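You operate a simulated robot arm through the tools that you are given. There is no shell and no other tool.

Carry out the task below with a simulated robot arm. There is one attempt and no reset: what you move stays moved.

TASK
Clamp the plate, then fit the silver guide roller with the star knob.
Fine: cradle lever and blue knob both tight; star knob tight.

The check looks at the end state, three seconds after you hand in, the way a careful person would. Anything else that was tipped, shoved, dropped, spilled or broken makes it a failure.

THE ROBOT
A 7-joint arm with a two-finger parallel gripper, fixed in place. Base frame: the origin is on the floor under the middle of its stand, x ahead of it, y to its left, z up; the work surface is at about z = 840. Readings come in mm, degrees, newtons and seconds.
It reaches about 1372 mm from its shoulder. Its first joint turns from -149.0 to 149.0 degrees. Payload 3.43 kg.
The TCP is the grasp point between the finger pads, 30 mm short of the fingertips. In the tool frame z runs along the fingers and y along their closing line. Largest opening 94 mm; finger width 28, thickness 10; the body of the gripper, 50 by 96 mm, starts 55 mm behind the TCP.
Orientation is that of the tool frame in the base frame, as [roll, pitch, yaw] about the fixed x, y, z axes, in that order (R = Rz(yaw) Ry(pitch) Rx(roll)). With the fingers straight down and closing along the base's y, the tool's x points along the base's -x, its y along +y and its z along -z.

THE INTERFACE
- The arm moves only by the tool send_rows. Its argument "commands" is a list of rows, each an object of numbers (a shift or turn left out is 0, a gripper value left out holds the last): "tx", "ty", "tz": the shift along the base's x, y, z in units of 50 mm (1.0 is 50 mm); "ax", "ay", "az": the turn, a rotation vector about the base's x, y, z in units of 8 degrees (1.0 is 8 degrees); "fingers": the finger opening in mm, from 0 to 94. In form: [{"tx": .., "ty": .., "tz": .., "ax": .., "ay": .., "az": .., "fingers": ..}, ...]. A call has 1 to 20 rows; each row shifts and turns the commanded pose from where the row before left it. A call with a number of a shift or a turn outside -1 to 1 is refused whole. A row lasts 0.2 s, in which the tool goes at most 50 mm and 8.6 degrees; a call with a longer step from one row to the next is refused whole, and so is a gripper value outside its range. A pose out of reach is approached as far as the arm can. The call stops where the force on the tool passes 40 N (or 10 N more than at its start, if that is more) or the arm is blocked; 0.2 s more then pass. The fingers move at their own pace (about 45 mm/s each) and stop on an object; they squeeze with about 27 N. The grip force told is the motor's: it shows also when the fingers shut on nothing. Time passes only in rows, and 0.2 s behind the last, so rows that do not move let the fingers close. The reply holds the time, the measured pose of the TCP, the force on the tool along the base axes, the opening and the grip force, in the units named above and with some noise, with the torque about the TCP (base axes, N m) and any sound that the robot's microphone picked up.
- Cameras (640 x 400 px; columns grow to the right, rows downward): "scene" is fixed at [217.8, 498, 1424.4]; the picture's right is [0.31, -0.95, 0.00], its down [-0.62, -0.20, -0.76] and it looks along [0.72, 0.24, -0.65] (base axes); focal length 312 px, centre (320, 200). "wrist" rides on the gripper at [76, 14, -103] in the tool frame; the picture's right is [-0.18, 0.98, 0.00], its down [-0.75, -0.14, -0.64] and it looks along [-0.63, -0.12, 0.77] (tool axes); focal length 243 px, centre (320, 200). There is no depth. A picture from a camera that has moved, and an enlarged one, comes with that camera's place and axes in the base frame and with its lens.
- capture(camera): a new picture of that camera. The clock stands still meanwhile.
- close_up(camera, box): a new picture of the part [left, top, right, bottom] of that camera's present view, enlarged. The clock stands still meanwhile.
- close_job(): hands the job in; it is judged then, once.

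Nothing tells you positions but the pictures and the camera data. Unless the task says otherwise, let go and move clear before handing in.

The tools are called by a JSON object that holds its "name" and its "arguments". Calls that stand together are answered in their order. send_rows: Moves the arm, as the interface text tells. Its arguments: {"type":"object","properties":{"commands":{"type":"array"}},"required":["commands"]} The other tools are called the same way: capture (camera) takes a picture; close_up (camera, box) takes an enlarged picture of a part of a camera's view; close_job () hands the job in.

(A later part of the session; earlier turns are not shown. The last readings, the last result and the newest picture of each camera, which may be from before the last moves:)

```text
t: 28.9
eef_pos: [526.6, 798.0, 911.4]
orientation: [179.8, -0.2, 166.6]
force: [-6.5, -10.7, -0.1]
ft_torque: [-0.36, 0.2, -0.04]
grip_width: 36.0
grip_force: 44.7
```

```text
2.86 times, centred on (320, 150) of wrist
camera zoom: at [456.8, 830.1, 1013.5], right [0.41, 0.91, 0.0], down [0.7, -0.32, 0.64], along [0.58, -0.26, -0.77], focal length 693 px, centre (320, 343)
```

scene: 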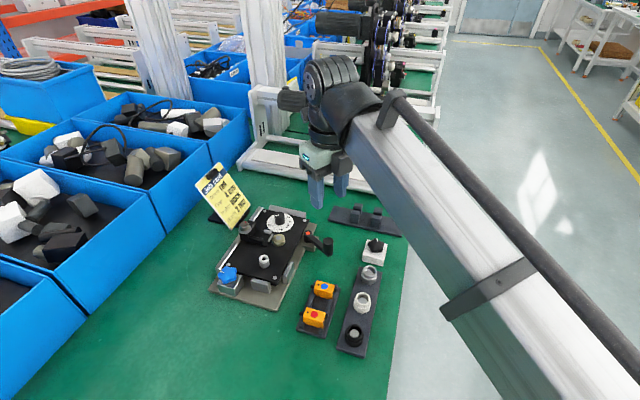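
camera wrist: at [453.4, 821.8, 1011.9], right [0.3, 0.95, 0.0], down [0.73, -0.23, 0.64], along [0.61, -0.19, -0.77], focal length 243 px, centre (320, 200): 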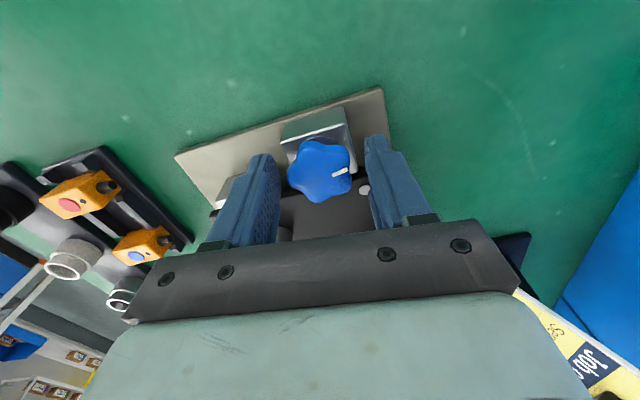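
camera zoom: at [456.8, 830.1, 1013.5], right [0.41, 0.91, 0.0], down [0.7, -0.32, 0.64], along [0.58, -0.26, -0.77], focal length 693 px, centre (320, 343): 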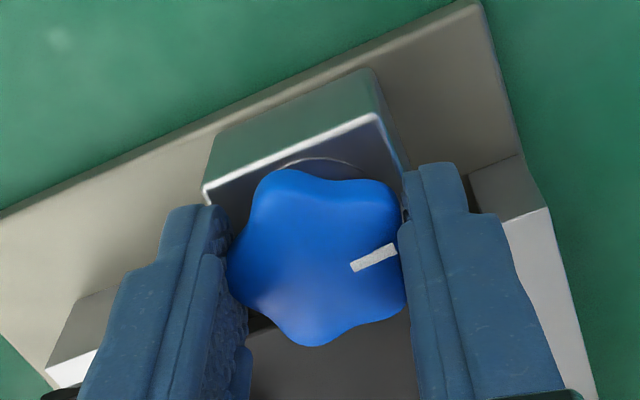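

The knob turns with the fingers. I keep turning clockwise and watch the torque.

{"name": "send_rows", "arguments": {"commands": [{"ty": -0.015, "az": -0.6}, {"az": -0.6}, {"az": -0.6}, {"az": -0.6}, {}]}}

{"name": "send_rows", "arguments": {"commands": [{"az": -0.6}, {"az": -0.6}, {"az": -0.6}, {"az": -0.6}, {}]}}

```text
t: 30.1
eef_pos: [528.2, 797.3, 911.0]
orientation: [179.9, -0.2, 147.1]
force: [-10.3, 4.6, -3.0]
ft_torque: [0.23, 0.44, 0.01]
grip_width: 35.9
grip_force: 44.8
```

```text
t: 31.3
eef_pos: [528.8, 797.8, 910.1]
orientation: [179.9, -0.1, 128.0]
force: [-9.7, 18.5, -3.2]
ft_torque: [0.07, 0.0, 0.04]
grip_width: 36.0
grip_force: 45.5
```

The knob turns freely still. I compensate for the small off-centre force and keep turning.

{"name": "send_rows", "arguments": {"commands": [{"tx": -0.014, "ty": 0.024, "az": -0.6}, {"az": -0.6}, {"az": -0.6}, {"tx": -0.004, "ty": 0.006, "az": -0.6}, {}]}}

```text
t: 32.5
eef_pos: [529.1, 799.2, 910.0]
orientation: [179.9, 0.0, 108.8]
force: [-3.7, 9.3, -7.6]
ft_torque: [0.65, 0.31, -0.02]
grip_width: 36.3
grip_force: 45.0
```

{"name": "send_rows", "arguments": {"commands": [{"ty": 0.012, "tz": -0.012, "az": -0.6}, {"az": -0.6}, {"az": -0.6}, {}]}}

{"name": "capture", "arguments": {"camera": "wrist"}}

{"name": "capture", "arguments": {"camera": "scene"}}

```text
t: 33.5
eef_pos: [528.1, 797.9, 909.3]
orientation: [179.9, 0.0, 94.3]
force: [-1.9, 0.9, -5.7]
ft_torque: [-0.21, 0.01, 0.0]
grip_width: 35.8
grip_force: 45.2
```

```text
taken
camera wrist: at [535.5, 875.6, 1011.7], right [0.99, -0.11, 0.0], down [-0.08, -0.76, 0.64], along [-0.07, -0.64, -0.77], focal length 243 px, centre (320, 200)
```

wrist: 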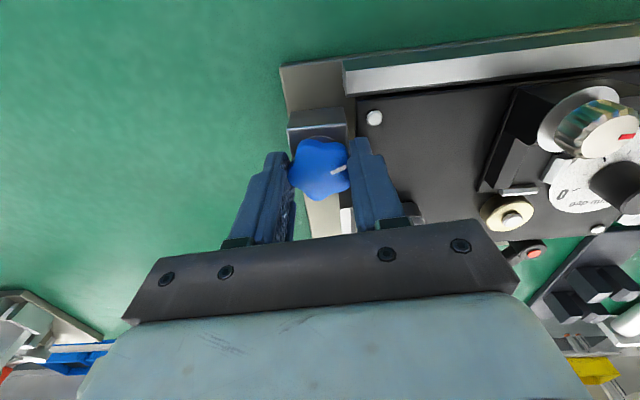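

```text
taken
```

scene: 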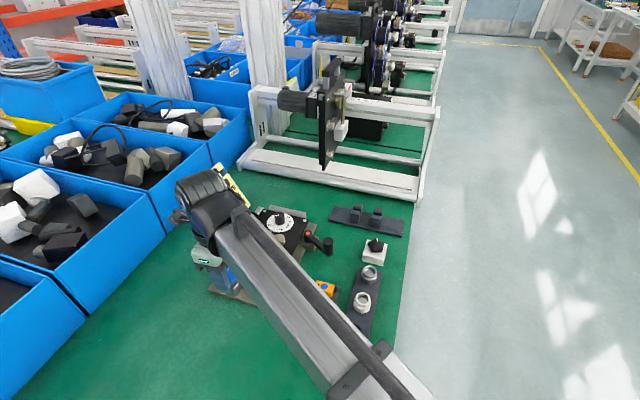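

The knob keeps following. I continue turning clockwise.

{"name": "send_rows", "arguments": {"commands": [{"tz": -0.006, "az": -0.6}, {"az": -0.6}, {"az": -0.6}, {"az": -0.6}, {}]}}

{"name": "send_rows", "arguments": {"commands": [{"tz": -0.006, "az": -0.6}, {"az": -0.6}, {"az": -0.6}, {"az": -0.6}, {}]}}

```text
t: 34.7
eef_pos: [527.8, 797.4, 908.9]
orientation: [-180.0, 0.1, 75.1]
force: [0.2, -14.2, -17.2]
ft_torque: [0.39, -0.18, 0.03]
grip_width: 35.9
grip_force: 45.2
```

```text
t: 35.8
eef_pos: [528.3, 799.3, 908.9]
orientation: [-179.4, -0.3, 66.4]
force: [-5.7, 4.4, -3.4]
ft_torque: [-0.08, -0.08, 0.18]
grip_width: 36.1
grip_force: 44.8
out of reach, approached as far as the arm can: row 2, 3, 4
stopped in row 5: the force on the tool passed its limit at 41 N (the readings are from after the stop); the commanded pose is now the measured one
```

The wrist joint reached its limit after about 106° of turning. I release, lift clear of the knob, and will wind the wrist back 180° for a new grip.

{"name": "send_rows", "arguments": {"commands": [{"fingers": 54}, {"fingers": 54}, {"fingers": 54}, {"tz": 0.5}, {"tz": 0.5}, {}]}}

{"name": "close_up", "arguments": {"camera": "wrist", "box": [220, 60, 420, 220]}}

```text
t: 37.2
eef_pos: [530.4, 798.6, 959.3]
orientation: [-179.5, -0.2, 66.6]
force: [-0.5, 0.2, -0.3]
ft_torque: [0.0, 0.01, 0.01]
grip_width: 54.0
grip_force: 0.0
```

```text
2.50 times, centred on (320, 140) of wrist
camera zoom: at [573.0, 863.0, 1062.7], right [0.83, -0.56, -0.01], down [-0.43, -0.64, 0.64], along [-0.36, -0.53, -0.77], focal length 606 px, centre (320, 350)
```

zoom: 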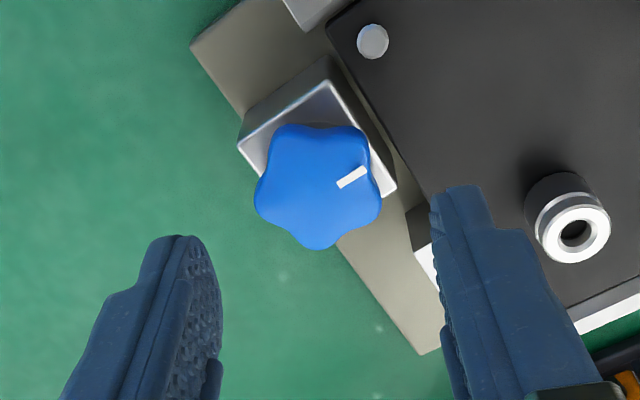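

I wind the wrist back by 180° above the knob, levelling the tool as well.

{"name": "send_rows", "arguments": {"commands": [{"ax": -0.025, "ay": -0.057, "az": 0.9}, {"az": 0.978}, {"az": 0.978}, {"az": 0.978}, {"az": 0.978}, {"az": 0.978}, {"az": 0.978}, {"az": 0.978}, {"az": 0.978}, {"az": 0.978}, {"az": 0.978}, {"az": 0.978}, {}]}}

{"name": "send_rows", "arguments": {"commands": [{"az": 0.978}, {"az": 0.978}, {"az": 0.978}, {"az": 0.978}, {"az": 0.978}, {"az": 0.978}, {"az": 0.978}, {"az": 0.978}, {"az": 0.978}, {"az": 0.978}, {"az": 0.978}, {}]}}

{"name": "capture", "arguments": {"camera": "wrist"}}

```text
t: 40.0
eef_pos: [529.5, 797.5, 959.8]
orientation: [-180.0, -0.3, 159.9]
force: [-0.1, -0.2, 0.0]
ft_torque: [0.03, 0.03, 0.01]
grip_width: 54.1
grip_force: 0.0
```

```text
t: 42.6
eef_pos: [529.8, 796.8, 957.9]
orientation: [-179.9, -0.1, -114.3]
force: [1.0, -0.1, -0.3]
ft_torque: [0.01, 0.0, 0.01]
grip_width: 54.2
grip_force: 0.1
```

```text
taken
camera wrist: at [484.7, 735.1, 1061.7], right [-0.82, 0.57, 0.0], down [0.44, 0.63, 0.64], along [0.37, 0.53, -0.77], focal length 243 px, centre (320, 200)
```

wrist: 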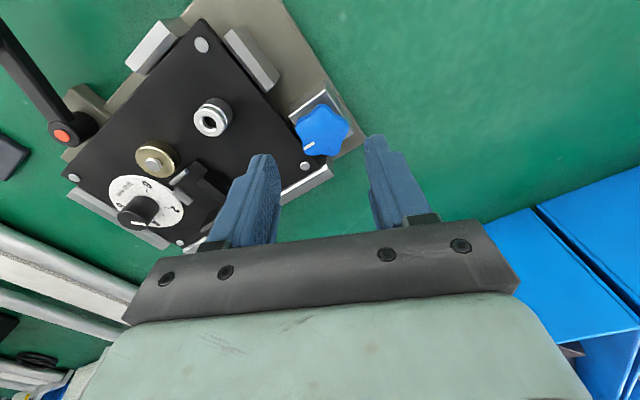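

{"name": "close_up", "arguments": {"camera": "wrist", "box": [240, 70, 400, 190]}}

```text
3.33 times, centred on (320, 130) of wrist
camera zoom: at [484.7, 735.1, 1061.7], right [-0.82, 0.57, 0.0], down [0.44, 0.63, 0.64], along [0.37, 0.53, -0.77], focal length 809 px, centre (320, 433)
```

zoom: 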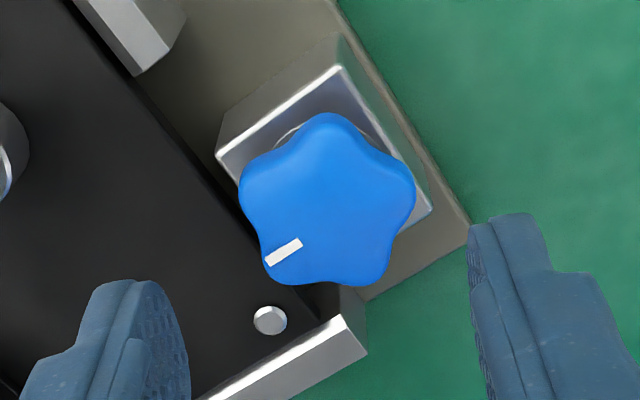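

The knob's axis comes out at (528.7, 798.7) and the fingers line up with a lobe axis again. I descend and re-grip.

{"name": "send_rows", "arguments": {"commands": [{"tx": -0.052, "ty": 0.034}, {"tz": -0.5}, {"tz": -0.48}, {"fingers": 20}, {"fingers": 20}, {"fingers": 20}, {}]}}

{"name": "close_up", "arguments": {"camera": "wrist", "box": [230, 80, 410, 220]}}

```text
t: 44.2
eef_pos: [528.0, 798.1, 910.6]
orientation: [180.0, -0.2, -114.4]
force: [6.1, -3.5, -1.0]
ft_torque: [0.11, -0.17, 0.04]
grip_width: 35.7
grip_force: 45.4
```

```text
2.86 times, centred on (320, 150) of wrist
camera zoom: at [483.5, 736.6, 1013.1], right [-0.82, 0.57, 0.0], down [0.44, 0.63, 0.64], along [0.37, 0.52, -0.77], focal length 693 px, centre (320, 343)
```

zoom: 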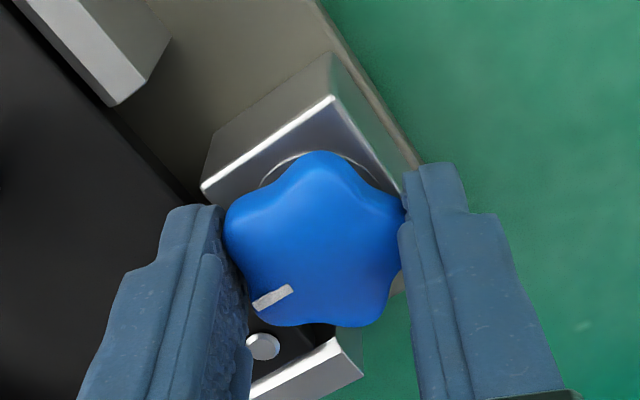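

Clean grip with little side force. I turn clockwise again in 20° chunks.

{"name": "send_rows", "arguments": {"commands": [{"az": -0.6}, {"tx": 0.006, "ty": 0.008, "az": -0.6}, {"az": -0.6}, {"tz": -0.005, "az": -0.7}, {}]}}

{"name": "send_rows", "arguments": {"commands": [{"az": -0.6}, {"tx": 0.008, "ty": 0.006, "az": -0.6}, {"az": -0.6}, {"tz": -0.005, "az": -0.7}, {}]}}

```text
t: 45.4
eef_pos: [530.6, 800.6, 911.7]
orientation: [-179.9, -0.2, -134.5]
force: [23.6, -5.9, -1.0]
ft_torque: [0.1, -0.26, 0.46]
grip_width: 36.1
grip_force: 44.9
```

```text
t: 46.6
eef_pos: [530.2, 798.7, 911.0]
orientation: [-179.9, -0.1, -154.5]
force: [22.4, -19.9, 2.9]
ft_torque: [-0.44, 0.02, 0.66]
grip_width: 35.9
grip_force: 45.5
```

Torque is growing (0.66 N·m), so the knob is tightening. I relieve side force and keep turning.

{"name": "send_rows", "arguments": {"commands": [{"tx": 0.024, "ty": -0.024, "az": -0.3}, {"az": -0.5}, {"az": -0.5}, {}]}}

{"name": "close_up", "arguments": {"camera": "wrist", "box": [230, 80, 410, 220]}}

```text
t: 47.6
eef_pos: [529.0, 798.3, 911.1]
orientation: [-179.9, -0.1, -164.8]
force: [10.4, -19.6, -0.1]
ft_torque: [-0.32, -0.5, 0.61]
grip_width: 35.8
grip_force: 45.4
```

```text
2.86 times, centred on (320, 150) of wrist
camera zoom: at [451.0, 793.0, 1012.9], right [-0.08, 1.0, 0.0], down [0.76, 0.06, 0.64], along [0.64, 0.05, -0.77], focal length 693 px, centre (320, 343)
```

zoom: 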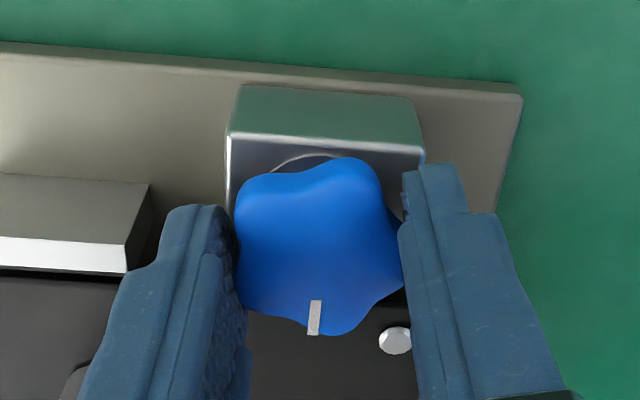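

The pointer still faces +x: the fingers slipped over the lobes at about 0.65 N·m, so the knob appears to be at its tight stop. I re-align on the lobes and apply torque once more to confirm.

{"name": "send_rows", "arguments": {"commands": [{"fingers": 54}, {"fingers": 54}, {"az": 0.95}, {"az": 0.95}, {}, {"fingers": 20}, {"fingers": 20}, {"fingers": 20}, {}]}}

{"name": "close_up", "arguments": {"camera": "wrist", "box": [230, 80, 410, 220]}}

```text
t: 49.6
eef_pos: [528.1, 799.4, 910.8]
orientation: [180.0, -0.2, -149.5]
force: [4.3, -7.6, -0.1]
ft_torque: [-0.2, -0.1, 0.05]
grip_width: 36.0
grip_force: 45.0
```

```text
2.86 times, centred on (320, 150) of wrist
camera zoom: at [455.6, 773.4, 1013.2], right [-0.34, 0.94, 0.0], down [0.72, 0.26, 0.64], along [0.6, 0.22, -0.77], focal length 693 px, centre (320, 343)
```

zoom: 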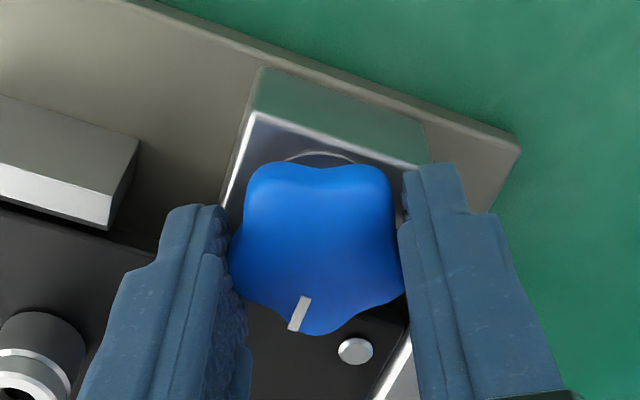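

I apply a small clockwise torque in this grip and watch it.

{"name": "send_rows", "arguments": {"commands": [{"tx": 0.01, "ty": -0.01, "az": -0.5}, {"az": -0.5}, {}]}}

{"name": "close_up", "arguments": {"camera": "wrist", "box": [230, 80, 410, 220]}}

```text
t: 50.4
eef_pos: [531.0, 799.1, 910.7]
orientation: [180.0, -0.1, -157.6]
force: [10.5, -5.8, -0.4]
ft_torque: [-0.04, -0.47, 0.48]
grip_width: 36.1
grip_force: 45.2
```

```text
2.86 times, centred on (320, 150) of wrist
camera zoom: at [453.7, 783.9, 1013.1], right [-0.2, 0.98, 0.0], down [0.75, 0.16, 0.64], along [0.63, 0.13, -0.77], focal length 693 px, centre (320, 343)
```

zoom: 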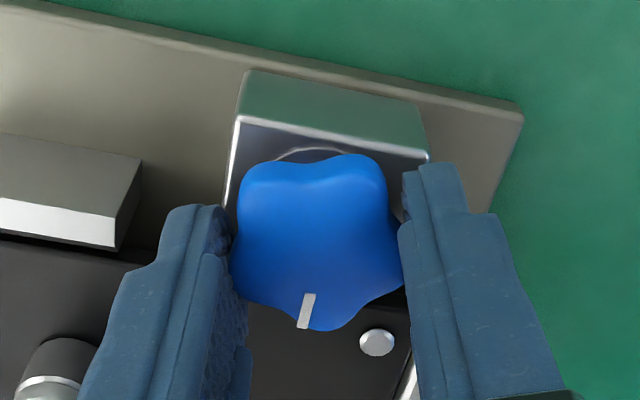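

The knob did not move while torque rose to about 0.5 N·m, so it's tight at its stop. I release, lift off and inspect it.

{"name": "send_rows", "arguments": {"commands": [{"fingers": 54}, {"fingers": 54}, {"fingers": 54}, {"tz": 0.6}, {"tz": 0.9}, {"tz": 0.9}, {"ty": -0.9}, {"ty": -0.9}, {}]}}

{"name": "capture", "arguments": {"camera": "wrist"}}

{"name": "capture", "arguments": {"camera": "scene"}}

```text
t: 52.4
eef_pos: [528.8, 708.8, 1030.3]
orientation: [179.9, -0.2, -157.6]
force: [-0.3, -0.8, 0.0]
ft_torque: [0.04, -0.01, 0.01]
grip_width: 54.2
grip_force: 0.1
```

```text
taken
camera wrist: at [452.6, 693.9, 1134.0], right [-0.21, 0.98, 0.0], down [0.75, 0.16, 0.64], along [0.63, 0.13, -0.77], focal length 243 px, centre (320, 200)
```

wrist: 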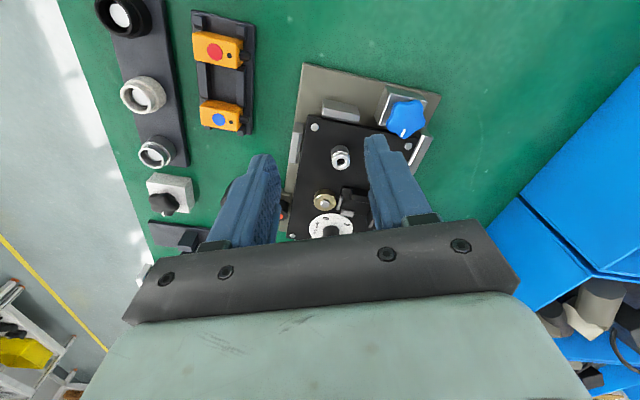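

```text
taken
```

scene: 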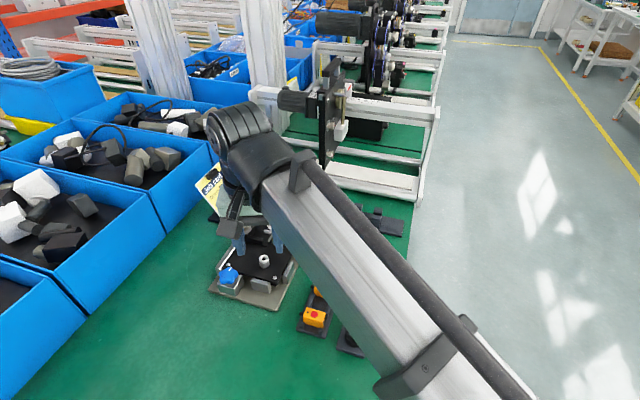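

{"name": "close_up", "arguments": {"camera": "wrist", "box": [290, 60, 450, 180]}}

{"name": "close_up", "arguments": {"camera": "scene", "box": [200, 240, 300, 312]}}

{"name": "close_up", "arguments": {"camera": "wrist", "box": [120, 120, 240, 220]}}

```text
3.33 times, centred on (370, 120) of wrist
camera zoom: at [452.6, 693.9, 1134.0], right [-0.21, 0.98, 0.0], down [0.75, 0.16, 0.64], along [0.63, 0.13, -0.77], focal length 809 px, centre (153, 467)
```

zoom: 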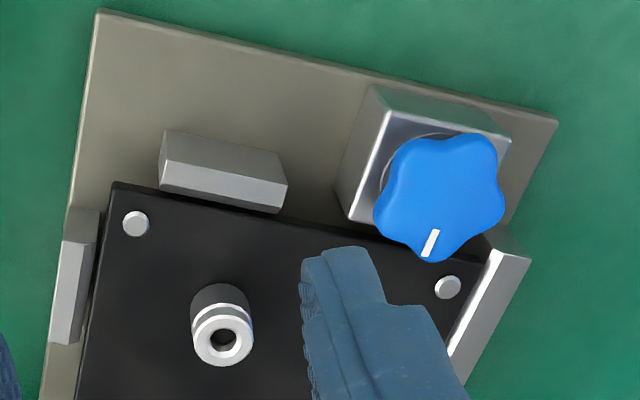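

```text
5.56 times, centred on (250, 276) of scene
camera zoom: at [217.8, 498.0, 1424.4], right [0.31, -0.95, 0.0], down [-0.62, -0.2, -0.76], along [0.72, 0.24, -0.65], focal length 1730 px, centre (709, -222)
```

zoom: 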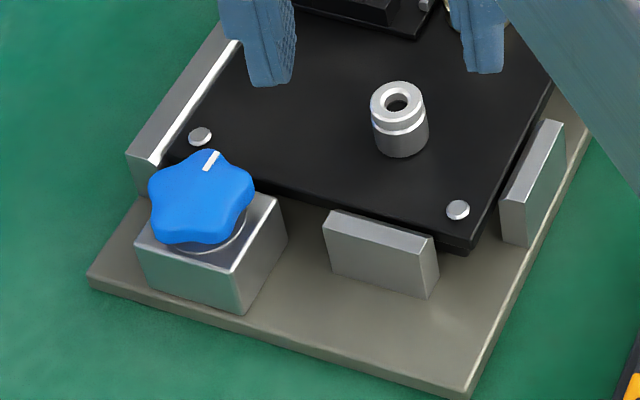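

```text
4.00 times, centred on (180, 170) of wrist
camera zoom: at [452.6, 693.9, 1134.0], right [-0.21, 0.98, 0.0], down [0.75, 0.16, 0.64], along [0.63, 0.13, -0.77], focal length 970 px, centre (880, 320)
```

zoom: 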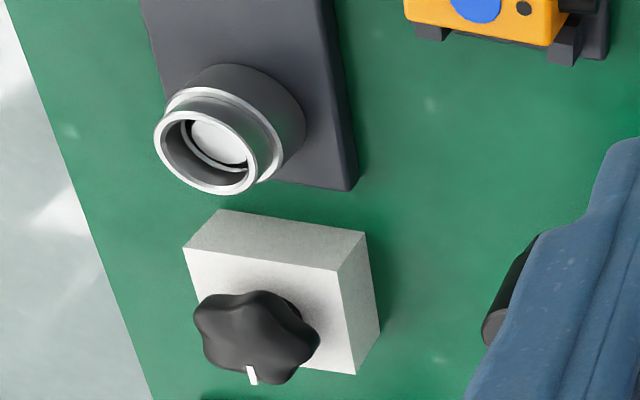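

The blue knob's pointer now faces the plate (turned about 100° to its stop). Next I go above the silver roller at about (647, 524) with the fingers closing along y.

{"name": "send_rows", "arguments": {"commands": [{"tx": 0.394, "ty": -0.617, "tz": -0.1, "az": -0.467, "fingers": 60}, {"tx": 0.394, "ty": -0.617, "tz": -0.1, "az": -0.467}, {"tx": 0.394, "ty": -0.617, "tz": -0.1, "az": -0.467}, {"tx": 0.394, "ty": -0.617, "tz": -0.1, "az": -0.467}, {"tx": 0.394, "ty": -0.617, "tz": -0.2, "az": -0.467}, {"tx": 0.394, "ty": -0.617, "tz": -0.8, "az": -0.467}, {}]}}

{"name": "capture", "arguments": {"camera": "wrist"}}

{"name": "close_up", "arguments": {"camera": "wrist", "box": [240, 60, 400, 180]}}

```text
refused: row 6 steps farther than a row can; nothing moved
```

```text
taken
camera wrist: at [452.6, 693.9, 1134.0], right [-0.21, 0.98, 0.0], down [0.75, 0.16, 0.64], along [0.63, 0.13, -0.77], focal length 243 px, centre (320, 200)
```

wrist: 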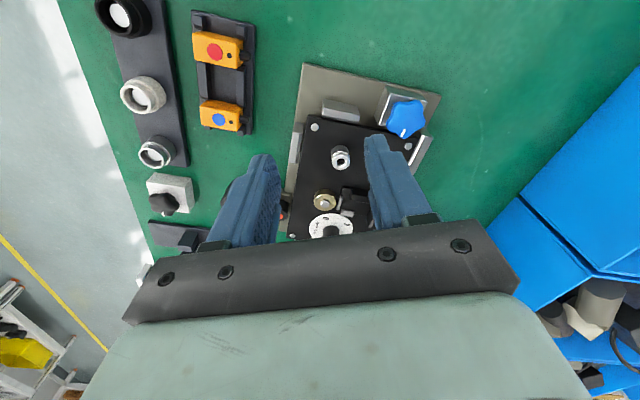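

```text
3.33 times, centred on (320, 120) of wrist
camera zoom: at [452.6, 693.9, 1134.0], right [-0.21, 0.98, 0.0], down [0.75, 0.16, 0.64], along [0.63, 0.13, -0.77], focal length 809 px, centre (320, 467)
```

zoom: 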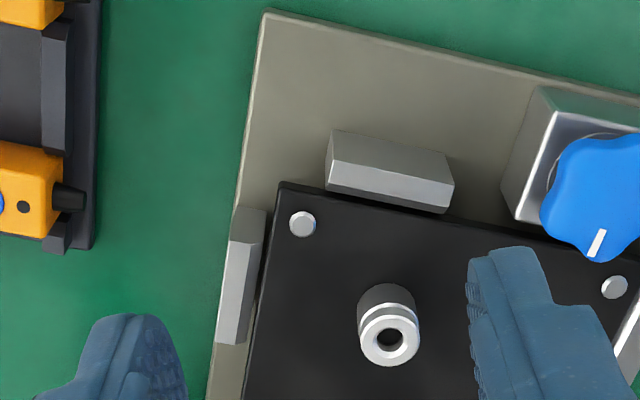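

The last row's step was too long, so nothing moved; I resend it with smaller steps.

{"name": "send_rows", "arguments": {"commands": [{"tx": 0.394, "ty": -0.617, "tz": -0.1, "az": -0.467, "fingers": 60}, {"tx": 0.394, "ty": -0.617, "tz": -0.1, "az": -0.467}, {"tx": 0.394, "ty": -0.617, "tz": -0.1, "az": -0.467}, {"tx": 0.394, "ty": -0.617, "tz": -0.1, "az": -0.467}, {"tx": 0.394, "ty": -0.617, "tz": -0.2, "az": -0.467}, {"tx": 0.394, "ty": -0.617, "tz": -0.2, "az": -0.467}, {"tz": -0.6}, {}]}}

{"name": "capture", "arguments": {"camera": "wrist"}}

{"name": "close_up", "arguments": {"camera": "wrist", "box": [240, 60, 400, 180]}}

```text
t: 54.2
eef_pos: [649.0, 525.3, 960.9]
orientation: [-180.0, -0.2, -180.0]
force: [-0.9, -1.0, 0.6]
ft_torque: [0.01, 0.0, 0.01]
grip_width: 60.1
grip_force: 0.0
```

```text
taken
camera wrist: at [572.0, 540.0, 1062.8], right [0.18, 0.98, 0.0], down [0.76, -0.14, 0.64], along [0.63, -0.12, -0.77], focal length 243 px, centre (320, 200)
```

wrist: 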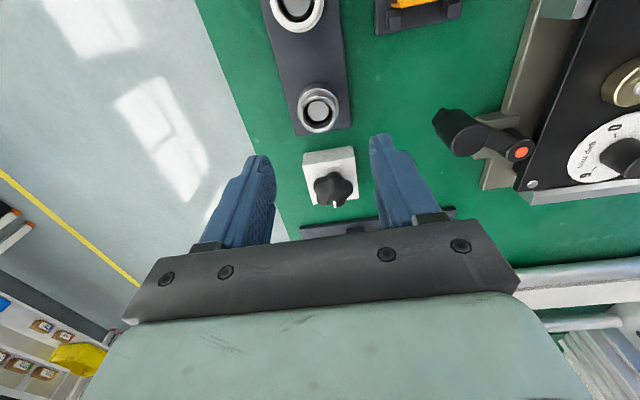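

```text
3.33 times, centred on (320, 120) of wrist
camera zoom: at [572.0, 540.0, 1062.8], right [0.18, 0.98, 0.0], down [0.76, -0.14, 0.64], along [0.63, -0.12, -0.77], focal length 809 px, centre (320, 467)
```

zoom: 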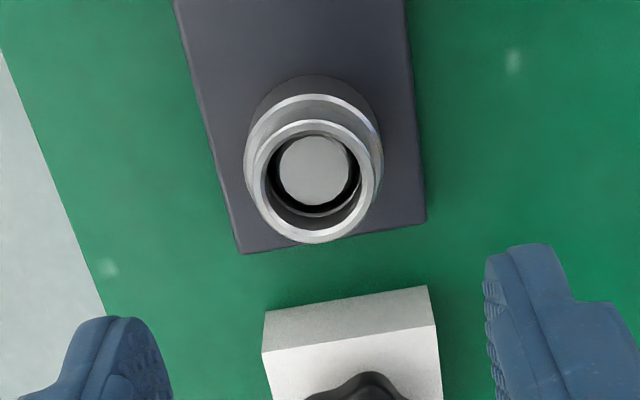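

The silver roller's top centre is at about (643, 525, 872). I move over it and descend to just above, then check the alignment.

{"name": "send_rows", "arguments": {"commands": [{"tx": -0.11, "ty": 0.0}, {"tz": -0.5}, {"tz": -0.5}, {}]}}

{"name": "capture", "arguments": {"camera": "wrist"}}

{"name": "close_up", "arguments": {"camera": "wrist", "box": [240, 90, 400, 210]}}

{"name": "close_up", "arguments": {"camera": "scene", "box": [310, 200, 430, 320]}}

```text
t: 55.2
eef_pos: [641.2, 524.2, 910.4]
orientation: [-179.9, -0.1, -179.9]
force: [-0.1, 0.3, 0.0]
ft_torque: [-0.02, -0.02, 0.01]
grip_width: 60.0
grip_force: 0.1
```

```text
taken
camera wrist: at [564.7, 539.8, 1012.8], right [0.18, 0.98, 0.0], down [0.76, -0.14, 0.64], along [0.63, -0.12, -0.77], focal length 243 px, centre (320, 200)
```

wrist: 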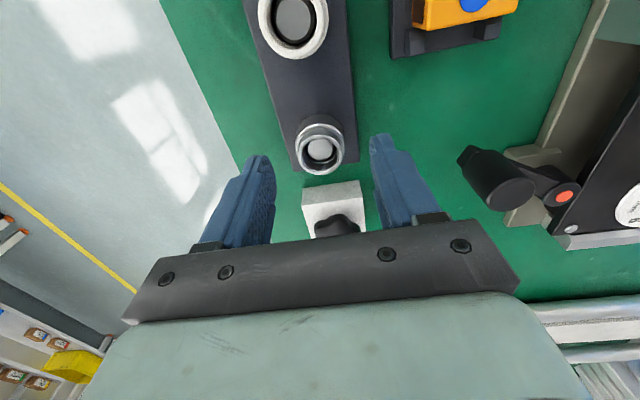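

```text
3.33 times, centred on (320, 150) of wrist
camera zoom: at [564.7, 539.8, 1012.8], right [0.18, 0.98, 0.0], down [0.76, -0.14, 0.64], along [0.63, -0.12, -0.77], focal length 809 px, centre (320, 367)
```

zoom: 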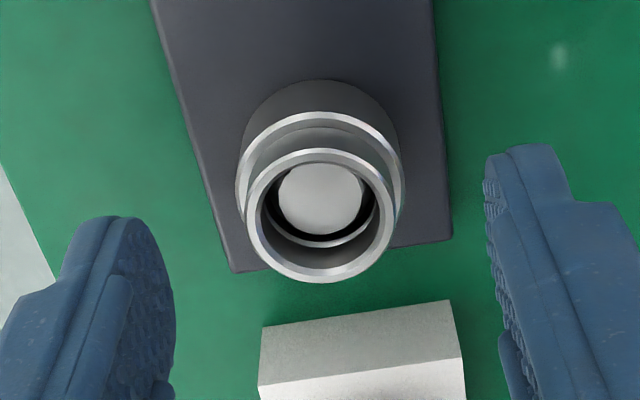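

```text
3.33 times, centred on (370, 260) of scene
camera zoom: at [217.8, 498.0, 1424.4], right [0.31, -0.95, 0.0], down [-0.62, -0.2, -0.76], along [0.72, 0.24, -0.65], focal length 1038 px, centre (153, 0)
```

zoom: 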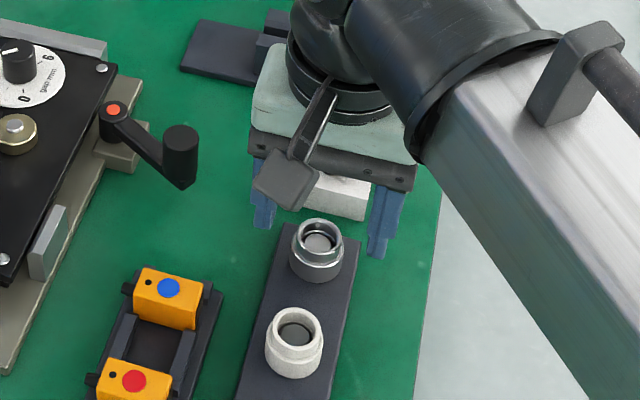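

The roller is centred in y and about 2 mm ahead in x. I shift, descend to z≈882, and close on the roller's body.

{"name": "send_rows", "arguments": {"commands": [{"tx": 0.04, "ty": 0.0}, {"tz": -0.3}, {"tz": -0.25}, {}]}}

{"name": "send_rows", "arguments": {"commands": [{"fingers": 24}, {"fingers": 24}, {"fingers": 24}, {}]}}

{"name": "capture", "arguments": {"camera": "wrist"}}

{"name": "close_up", "arguments": {"camera": "wrist", "box": [240, 110, 400, 230]}}

```text
t: 56.2
eef_pos: [645.4, 521.8, 881.5]
orientation: [180.0, -0.2, -179.9]
force: [0.0, -0.1, -0.3]
ft_torque: [0.0, 0.04, -0.01]
grip_width: 59.8
grip_force: 0.1
```

```text
t: 57.2
eef_pos: [643.7, 524.3, 883.4]
orientation: [179.9, -0.1, -180.0]
force: [0.3, 8.6, -0.3]
ft_torque: [0.19, -0.02, -0.02]
grip_width: 32.7
grip_force: 27.0
```

```text
taken
camera wrist: at [567.4, 538.7, 985.6], right [0.18, 0.98, 0.0], down [0.76, -0.14, 0.64], along [0.63, -0.12, -0.77], focal length 243 px, centre (320, 200)
```

wrist: 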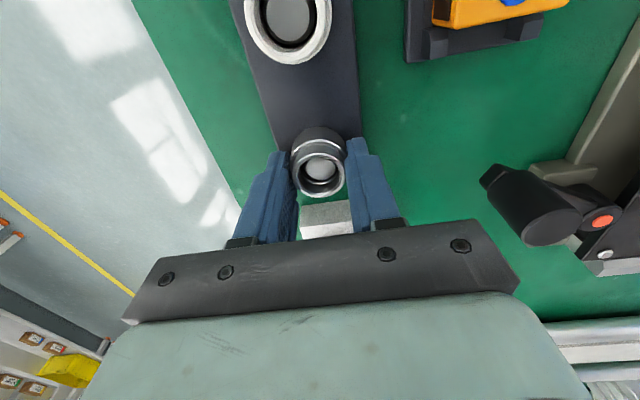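

```text
3.33 times, centred on (320, 170) of wrist
camera zoom: at [567.4, 538.7, 985.6], right [0.18, 0.98, 0.0], down [0.76, -0.14, 0.64], along [0.63, -0.12, -0.77], focal length 809 px, centre (320, 300)
```

zoom: 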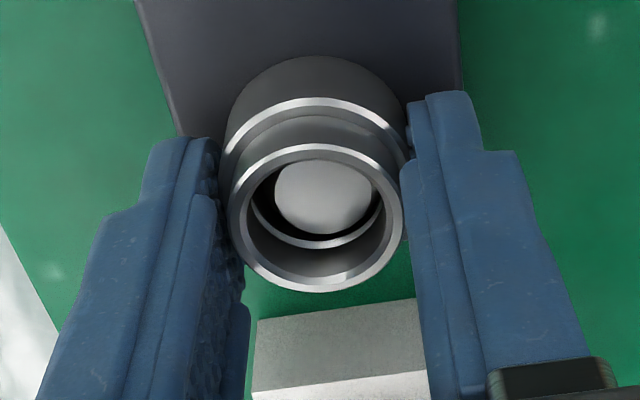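

The roller is gripped at 32.7 mm and centred on the TCP. I lift it straight up and check.

{"name": "send_rows", "arguments": {"commands": [{"tz": 0.2}, {"tz": 0.4}, {"tz": 0.6}, {"tz": 0.8}, {}]}}

{"name": "close_up", "arguments": {"camera": "wrist", "box": [240, 110, 400, 230]}}

{"name": "close_up", "arguments": {"camera": "scene", "box": [300, 190, 420, 310]}}

```text
t: 58.4
eef_pos: [643.5, 523.9, 982.8]
orientation: [180.0, -0.2, -179.9]
force: [0.8, 0.2, -1.2]
ft_torque: [0.02, 0.0, 0.01]
grip_width: 32.8
grip_force: 27.0
```

```text
3.33 times, centred on (320, 170) of wrist
camera zoom: at [567.4, 538.8, 1085.3], right [0.18, 0.98, 0.0], down [0.76, -0.14, 0.64], along [0.63, -0.12, -0.77], focal length 809 px, centre (320, 300)
```

zoom: 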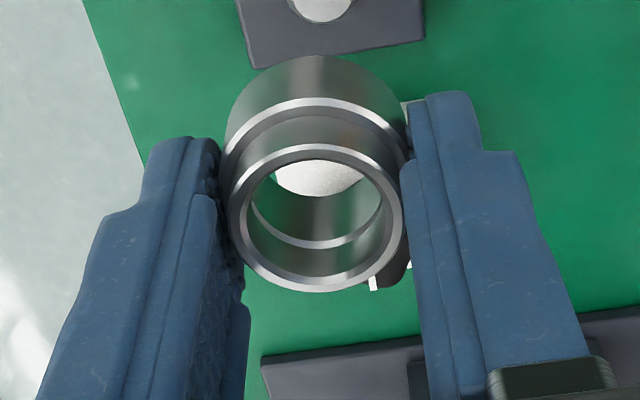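

```text
3.33 times, centred on (360, 250) of scene
camera zoom: at [217.8, 498.0, 1424.4], right [0.31, -0.95, 0.0], down [-0.62, -0.2, -0.76], along [0.72, 0.24, -0.65], focal length 1038 px, centre (187, 33)
```

zoom: 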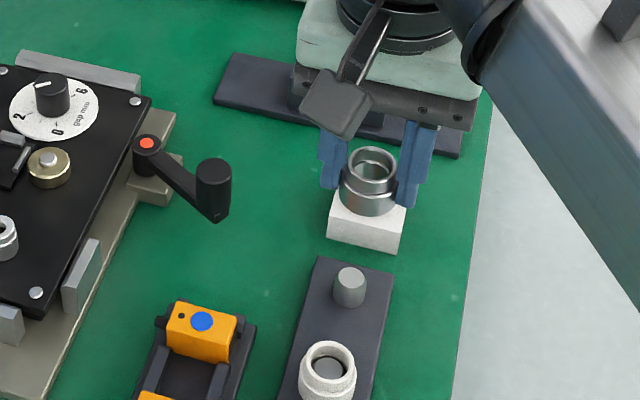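

The roller is held cleanly. I carry it at height to beside the post so the camera can look down on the post for alignment.

{"name": "send_rows", "arguments": {"commands": [{"tx": 0.02, "ty": 0.8}, {"tx": 0.02, "ty": 0.9}, {"tx": 0.02, "ty": 0.9}, {"tx": 0.02, "ty": 0.9}, {"tx": 0.0, "ty": 0.9}, {}, {}]}}

{"name": "capture", "arguments": {"camera": "wrist"}}

{"name": "close_up", "arguments": {"camera": "wrist", "box": [260, 0, 380, 80]}}

```text
t: 60.0
eef_pos: [649.5, 745.5, 982.7]
orientation: [-180.0, -0.2, -179.9]
force: [0.4, 0.8, -0.3]
ft_torque: [-0.01, 0.01, 0.02]
grip_width: 32.6
grip_force: 27.2
```

```text
taken
camera wrist: at [573.0, 761.4, 1085.1], right [0.18, 0.98, 0.0], down [0.76, -0.14, 0.64], along [0.63, -0.12, -0.77], focal length 243 px, centre (320, 200)
```

wrist: 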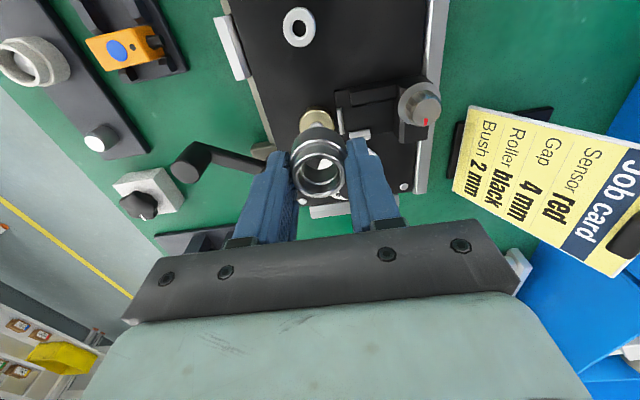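

```text
5.00 times, centred on (320, 40) of wrist
camera zoom: at [573.0, 761.4, 1085.1], right [0.18, 0.98, 0.0], down [0.76, -0.14, 0.64], along [0.63, -0.12, -0.77], focal length 1213 px, centre (320, 1000)
```

zoom: 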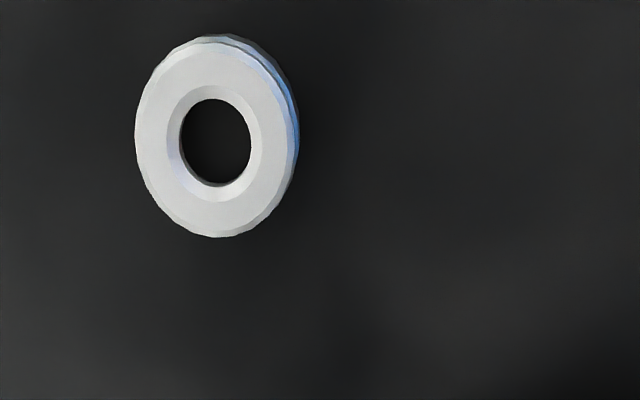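

The post's top centre is about 63.1 mm behind and 1.4 mm to the −y side of the roller. I move over it, lower to about 10 mm above the post, and check with the scene camera.

{"name": "send_rows", "arguments": {"commands": [{"tx": -0.65, "ty": -0.014}, {"tx": -0.612, "ty": -0.015}, {"tz": -0.4}, {"tz": -0.44}, {}, {}]}}

{"name": "close_up", "arguments": {"camera": "scene", "box": [220, 220, 310, 290]}}

{"name": "close_up", "arguments": {"camera": "wrist", "box": [240, 100, 400, 220]}}

```text
t: 61.4
eef_pos: [586.1, 743.4, 940.7]
orientation: [-180.0, -0.2, -179.9]
force: [0.6, 0.1, 0.0]
ft_torque: [0.0, -0.01, -0.02]
grip_width: 32.7
grip_force: 26.6
```

```text
5.71 times, centred on (265, 255) of scene
camera zoom: at [217.8, 498.0, 1424.4], right [0.31, -0.95, 0.0], down [-0.62, -0.2, -0.76], along [0.72, 0.24, -0.65], focal length 1780 px, centre (634, -114)
```

zoom: 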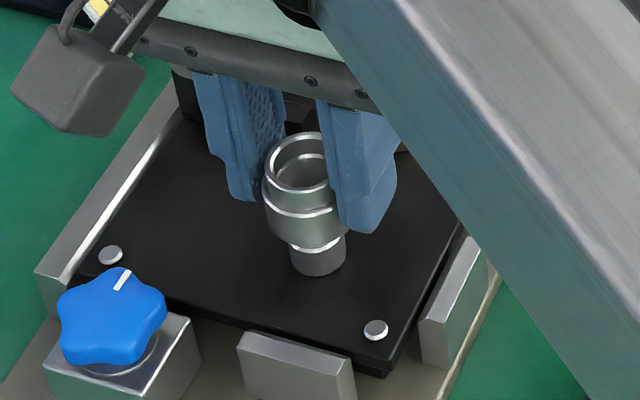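

```text
3.33 times, centred on (320, 160) of wrist
camera zoom: at [510.3, 757.3, 1043.4], right [0.18, 0.98, 0.0], down [0.76, -0.14, 0.64], along [0.63, -0.12, -0.77], focal length 809 px, centre (320, 333)
```

zoom: 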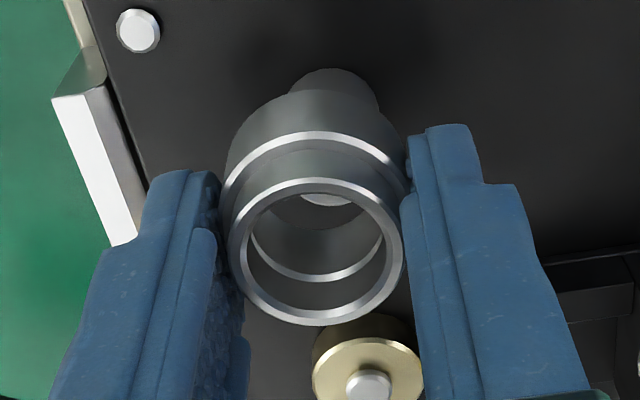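

I zoom in closer to judge the lateral alignment of roller and post.

{"name": "close_up", "arguments": {"camera": "wrist", "box": [284, 110, 364, 165]}}

{"name": "close_up", "arguments": {"camera": "scene", "box": [245, 235, 295, 275]}}

```text
7.27 times, centred on (324, 138) of wrist
camera zoom: at [510.3, 757.3, 1043.4], right [0.18, 0.98, 0.0], down [0.76, -0.14, 0.64], along [0.63, -0.12, -0.77], focal length 1764 px, centre (291, 654)
```

zoom: 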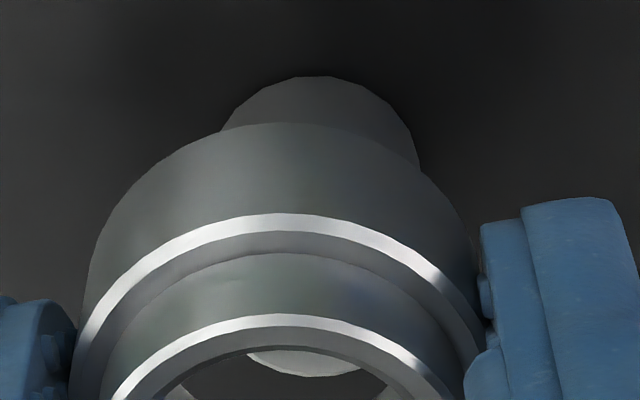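

```text
10.00 times, centred on (270, 255) of scene
camera zoom: at [217.8, 498.0, 1424.4], right [0.31, -0.95, 0.0], down [-0.62, -0.2, -0.76], along [0.72, 0.24, -0.65], focal length 3115 px, centre (820, -350)
```

zoom: 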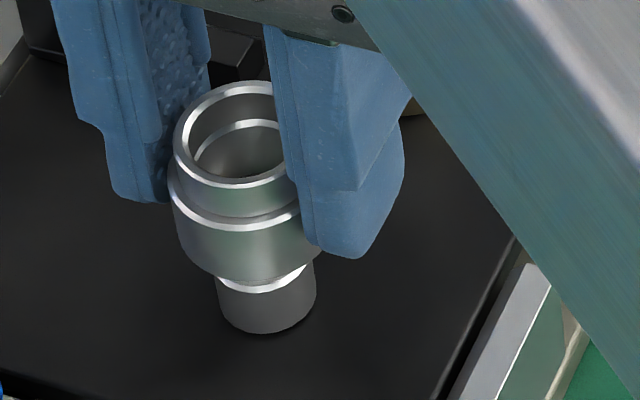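

The wrist view suggests the post is about 3 mm to the +y side of the roller, while other estimates disagree. I take a fresh reading to separate noise from a real offset.

{"name": "send_rows", "arguments": {"commands": [{}]}}

{"name": "close_up", "arguments": {"camera": "wrist", "box": [284, 110, 364, 165]}}

{"name": "send_rows", "arguments": {"commands": [{}]}}

{"name": "close_up", "arguments": {"camera": "wrist", "box": [284, 150, 364, 205]}}

```text
t: 61.8
eef_pos: [586.6, 741.8, 941.2]
orientation: [180.0, -0.2, -179.9]
force: [-0.3, 0.5, -0.7]
ft_torque: [-0.02, 0.01, 0.02]
grip_width: 32.7
grip_force: 27.1
```

```text
7.27 times, centred on (324, 138) of wrist
camera zoom: at [510.4, 757.3, 1043.5], right [0.18, 0.98, 0.0], down [0.76, -0.14, 0.64], along [0.63, -0.12, -0.77], focal length 1764 px, centre (291, 654)
```

zoom: 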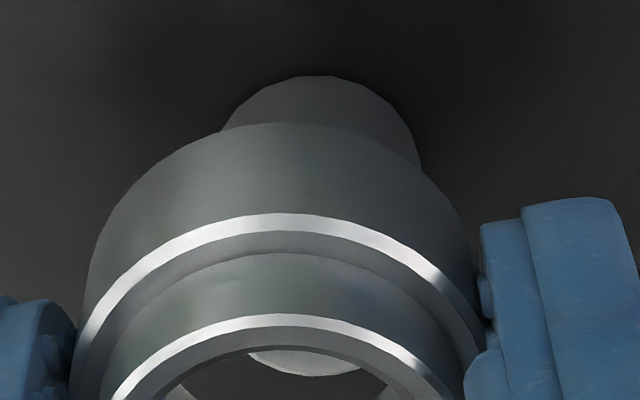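

```text
t: 62.2
eef_pos: [587.5, 742.0, 941.3]
orientation: [-179.9, -0.2, -179.8]
force: [0.2, -0.2, -0.7]
ft_torque: [0.02, 0.01, -0.02]
grip_width: 32.7
grip_force: 27.3
```

```text
7.27 times, centred on (324, 178) of wrist
camera zoom: at [510.4, 757.3, 1043.5], right [0.18, 0.98, 0.0], down [0.76, -0.14, 0.64], along [0.63, -0.12, -0.77], focal length 1764 px, centre (291, 364)
```

zoom: 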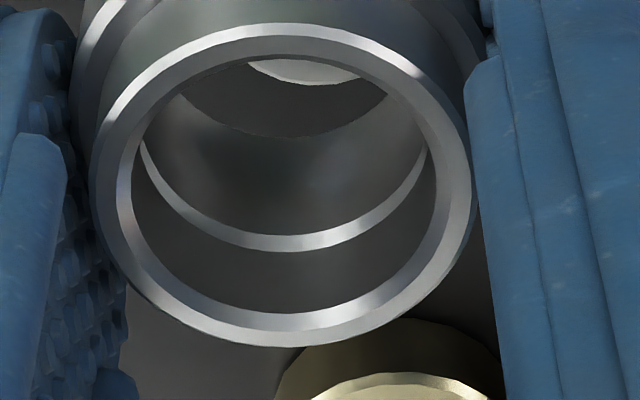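

The camera pose is consistent; the arm had overshot when I took the earlier measurement, so the real offset is about +2 mm in x and +2.6 mm in y. I correct that, lower about 8 mm, and let it settle before looking.

{"name": "send_rows", "arguments": {"commands": [{"tx": 0.04, "ty": 0.052}, {}, {"tz": -0.16}, {}, {}, {}]}}

{"name": "close_up", "arguments": {"camera": "wrist", "box": [270, 110, 370, 180]}}

{"name": "close_up", "arguments": {"camera": "wrist", "box": [284, 150, 364, 205]}}

{"name": "close_up", "arguments": {"camera": "scene", "box": [245, 235, 295, 275]}}

```text
t: 63.6
eef_pos: [588.3, 745.4, 932.7]
orientation: [-180.0, -0.2, -179.9]
force: [-0.1, -0.2, -0.7]
ft_torque: [0.02, -0.02, 0.0]
grip_width: 33.0
grip_force: 26.5
```

```text
5.71 times, centred on (320, 145) of wrist
camera zoom: at [511.2, 759.7, 1035.4], right [0.18, 0.98, 0.0], down [0.76, -0.14, 0.64], along [0.63, -0.12, -0.77], focal length 1386 px, centre (320, 514)
```

zoom: 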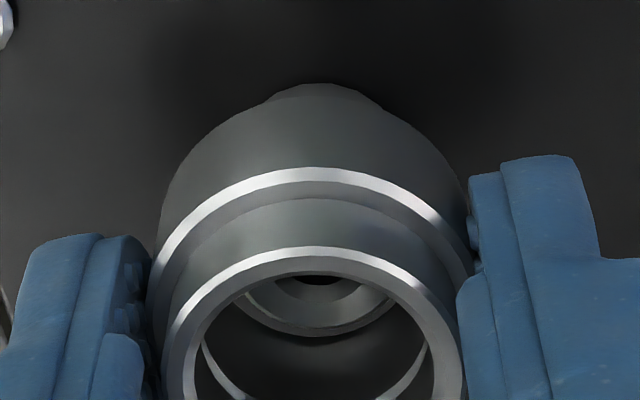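

```text
7.27 times, centred on (324, 178) of wrist
camera zoom: at [511.2, 759.7, 1035.4], right [0.18, 0.98, 0.0], down [0.76, -0.14, 0.64], along [0.63, -0.12, -0.77], focal length 1764 px, centre (291, 364)
```

zoom: 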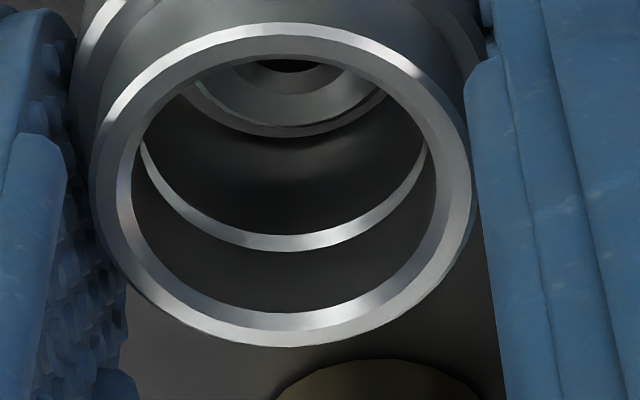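

```text
10.00 times, centred on (270, 255) of scene
camera zoom: at [217.8, 498.0, 1424.4], right [0.31, -0.95, 0.0], down [-0.62, -0.2, -0.76], along [0.72, 0.24, -0.65], focal length 3115 px, centre (820, -350)
```

zoom: 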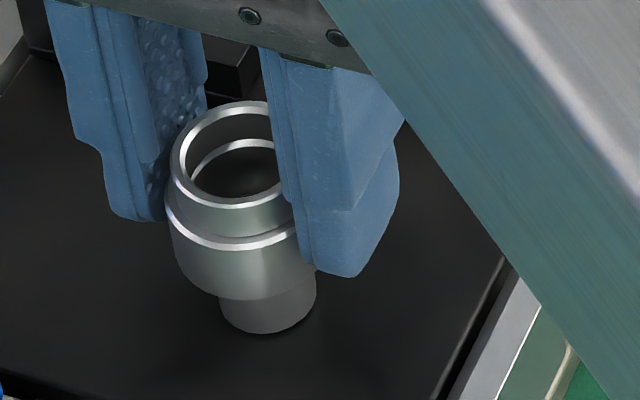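

The wrist view through the bore now shows the post nearly centred, with about 1.5 mm still to go in +x. I nudge, settle, and check before lowering.

{"name": "send_rows", "arguments": {"commands": [{"tx": 0.03, "ty": 0.006}, {}, {}, {}]}}

{"name": "close_up", "arguments": {"camera": "wrist", "box": [284, 150, 364, 205]}}

```text
t: 64.6
eef_pos: [588.7, 743.9, 933.0]
orientation: [-180.0, -0.2, -179.9]
force: [-0.3, 0.3, -0.4]
ft_torque: [-0.01, -0.02, 0.0]
grip_width: 32.5
grip_force: 27.0
```

```text
7.27 times, centred on (324, 178) of wrist
camera zoom: at [512.6, 759.6, 1035.6], right [0.18, 0.98, 0.0], down [0.76, -0.14, 0.64], along [0.63, -0.12, -0.77], focal length 1764 px, centre (291, 364)
```

zoom: 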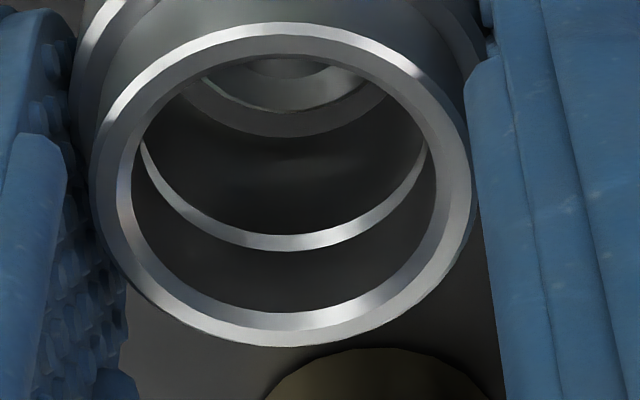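

The roller is now well centred over the post. I lower slowly, watching for contact forces.

{"name": "send_rows", "arguments": {"commands": [{"tz": -0.06}, {"tz": -0.06}, {}, {}]}}

{"name": "close_up", "arguments": {"camera": "wrist", "box": [284, 150, 364, 205]}}

```text
t: 65.6
eef_pos: [589.8, 744.6, 926.7]
orientation: [-179.9, -0.2, -179.9]
force: [-0.1, -0.1, -0.1]
ft_torque: [0.01, -0.01, -0.01]
grip_width: 32.8
grip_force: 26.7
```

```text
7.27 times, centred on (324, 178) of wrist
camera zoom: at [512.0, 759.5, 1029.3], right [0.18, 0.98, 0.0], down [0.76, -0.14, 0.64], along [0.63, -0.12, -0.77], focal length 1764 px, centre (291, 364)
```

zoom: 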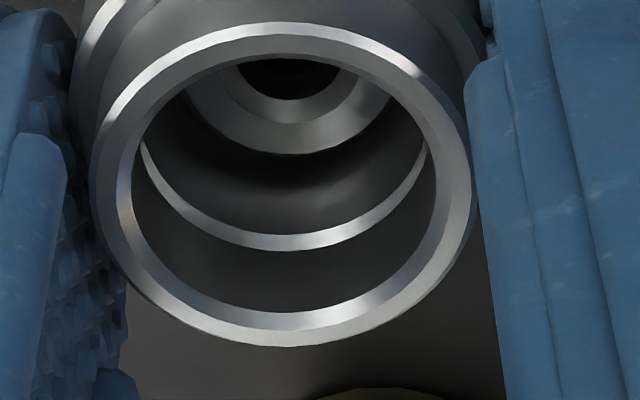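

The post has entered the bore with no contact force. I continue lowering.

{"name": "send_rows", "arguments": {"commands": [{"tz": -0.06}, {"tz": -0.06}, {"tz": -0.06}, {}, {}]}}

{"name": "close_up", "arguments": {"camera": "wrist", "box": [284, 150, 364, 205]}}

{"name": "close_up", "arguments": {"camera": "scene", "box": [235, 235, 305, 285]}}

```text
t: 66.8
eef_pos: [588.4, 745.2, 918.6]
orientation: [-180.0, -0.1, -179.9]
force: [0.1, 0.4, -0.5]
ft_torque: [-0.01, -0.01, -0.03]
grip_width: 32.7
grip_force: 26.9
```

```text
7.27 times, centred on (324, 178) of wrist
camera zoom: at [511.6, 760.0, 1020.8], right [0.18, 0.98, 0.0], down [0.76, -0.14, 0.64], along [0.63, -0.12, -0.77], focal length 1764 px, centre (291, 364)
```

zoom: 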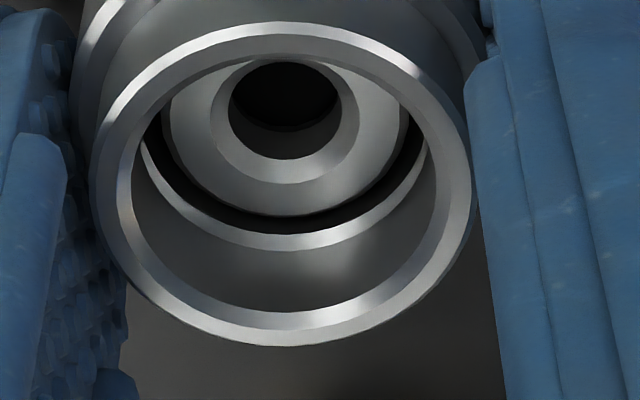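

```text
8.00 times, centred on (270, 260) of scene
camera zoom: at [217.8, 498.0, 1424.4], right [0.31, -0.95, 0.0], down [-0.62, -0.2, -0.76], along [0.72, 0.24, -0.65], focal length 2492 px, centre (720, -280)
```

zoom: 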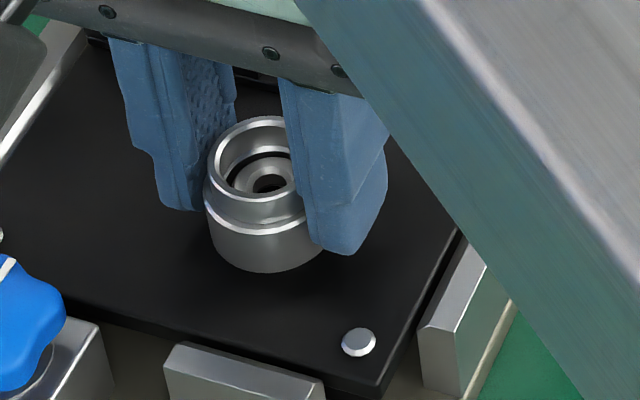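

The post is centred inside the roller. I keep lowering in small steps until contact.

{"name": "send_rows", "arguments": {"commands": [{"tz": -0.05}, {"tz": -0.05}, {}, {}]}}

{"name": "send_rows", "arguments": {"commands": [{"tz": -0.03}, {"tz": -0.03}, {}]}}

```text
t: 67.8
eef_pos: [588.1, 745.6, 912.4]
orientation: [-180.0, -0.3, -179.9]
force: [0.1, -0.1, 0.3]
ft_torque: [-0.01, 0.03, -0.01]
grip_width: 32.7
grip_force: 26.8
```

```text
t: 68.6
eef_pos: [589.2, 744.9, 911.0]
orientation: [179.9, -0.1, -179.9]
force: [-0.3, 2.1, 17.3]
ft_torque: [-0.08, 0.1, 0.02]
grip_width: 32.8
grip_force: 27.0
```

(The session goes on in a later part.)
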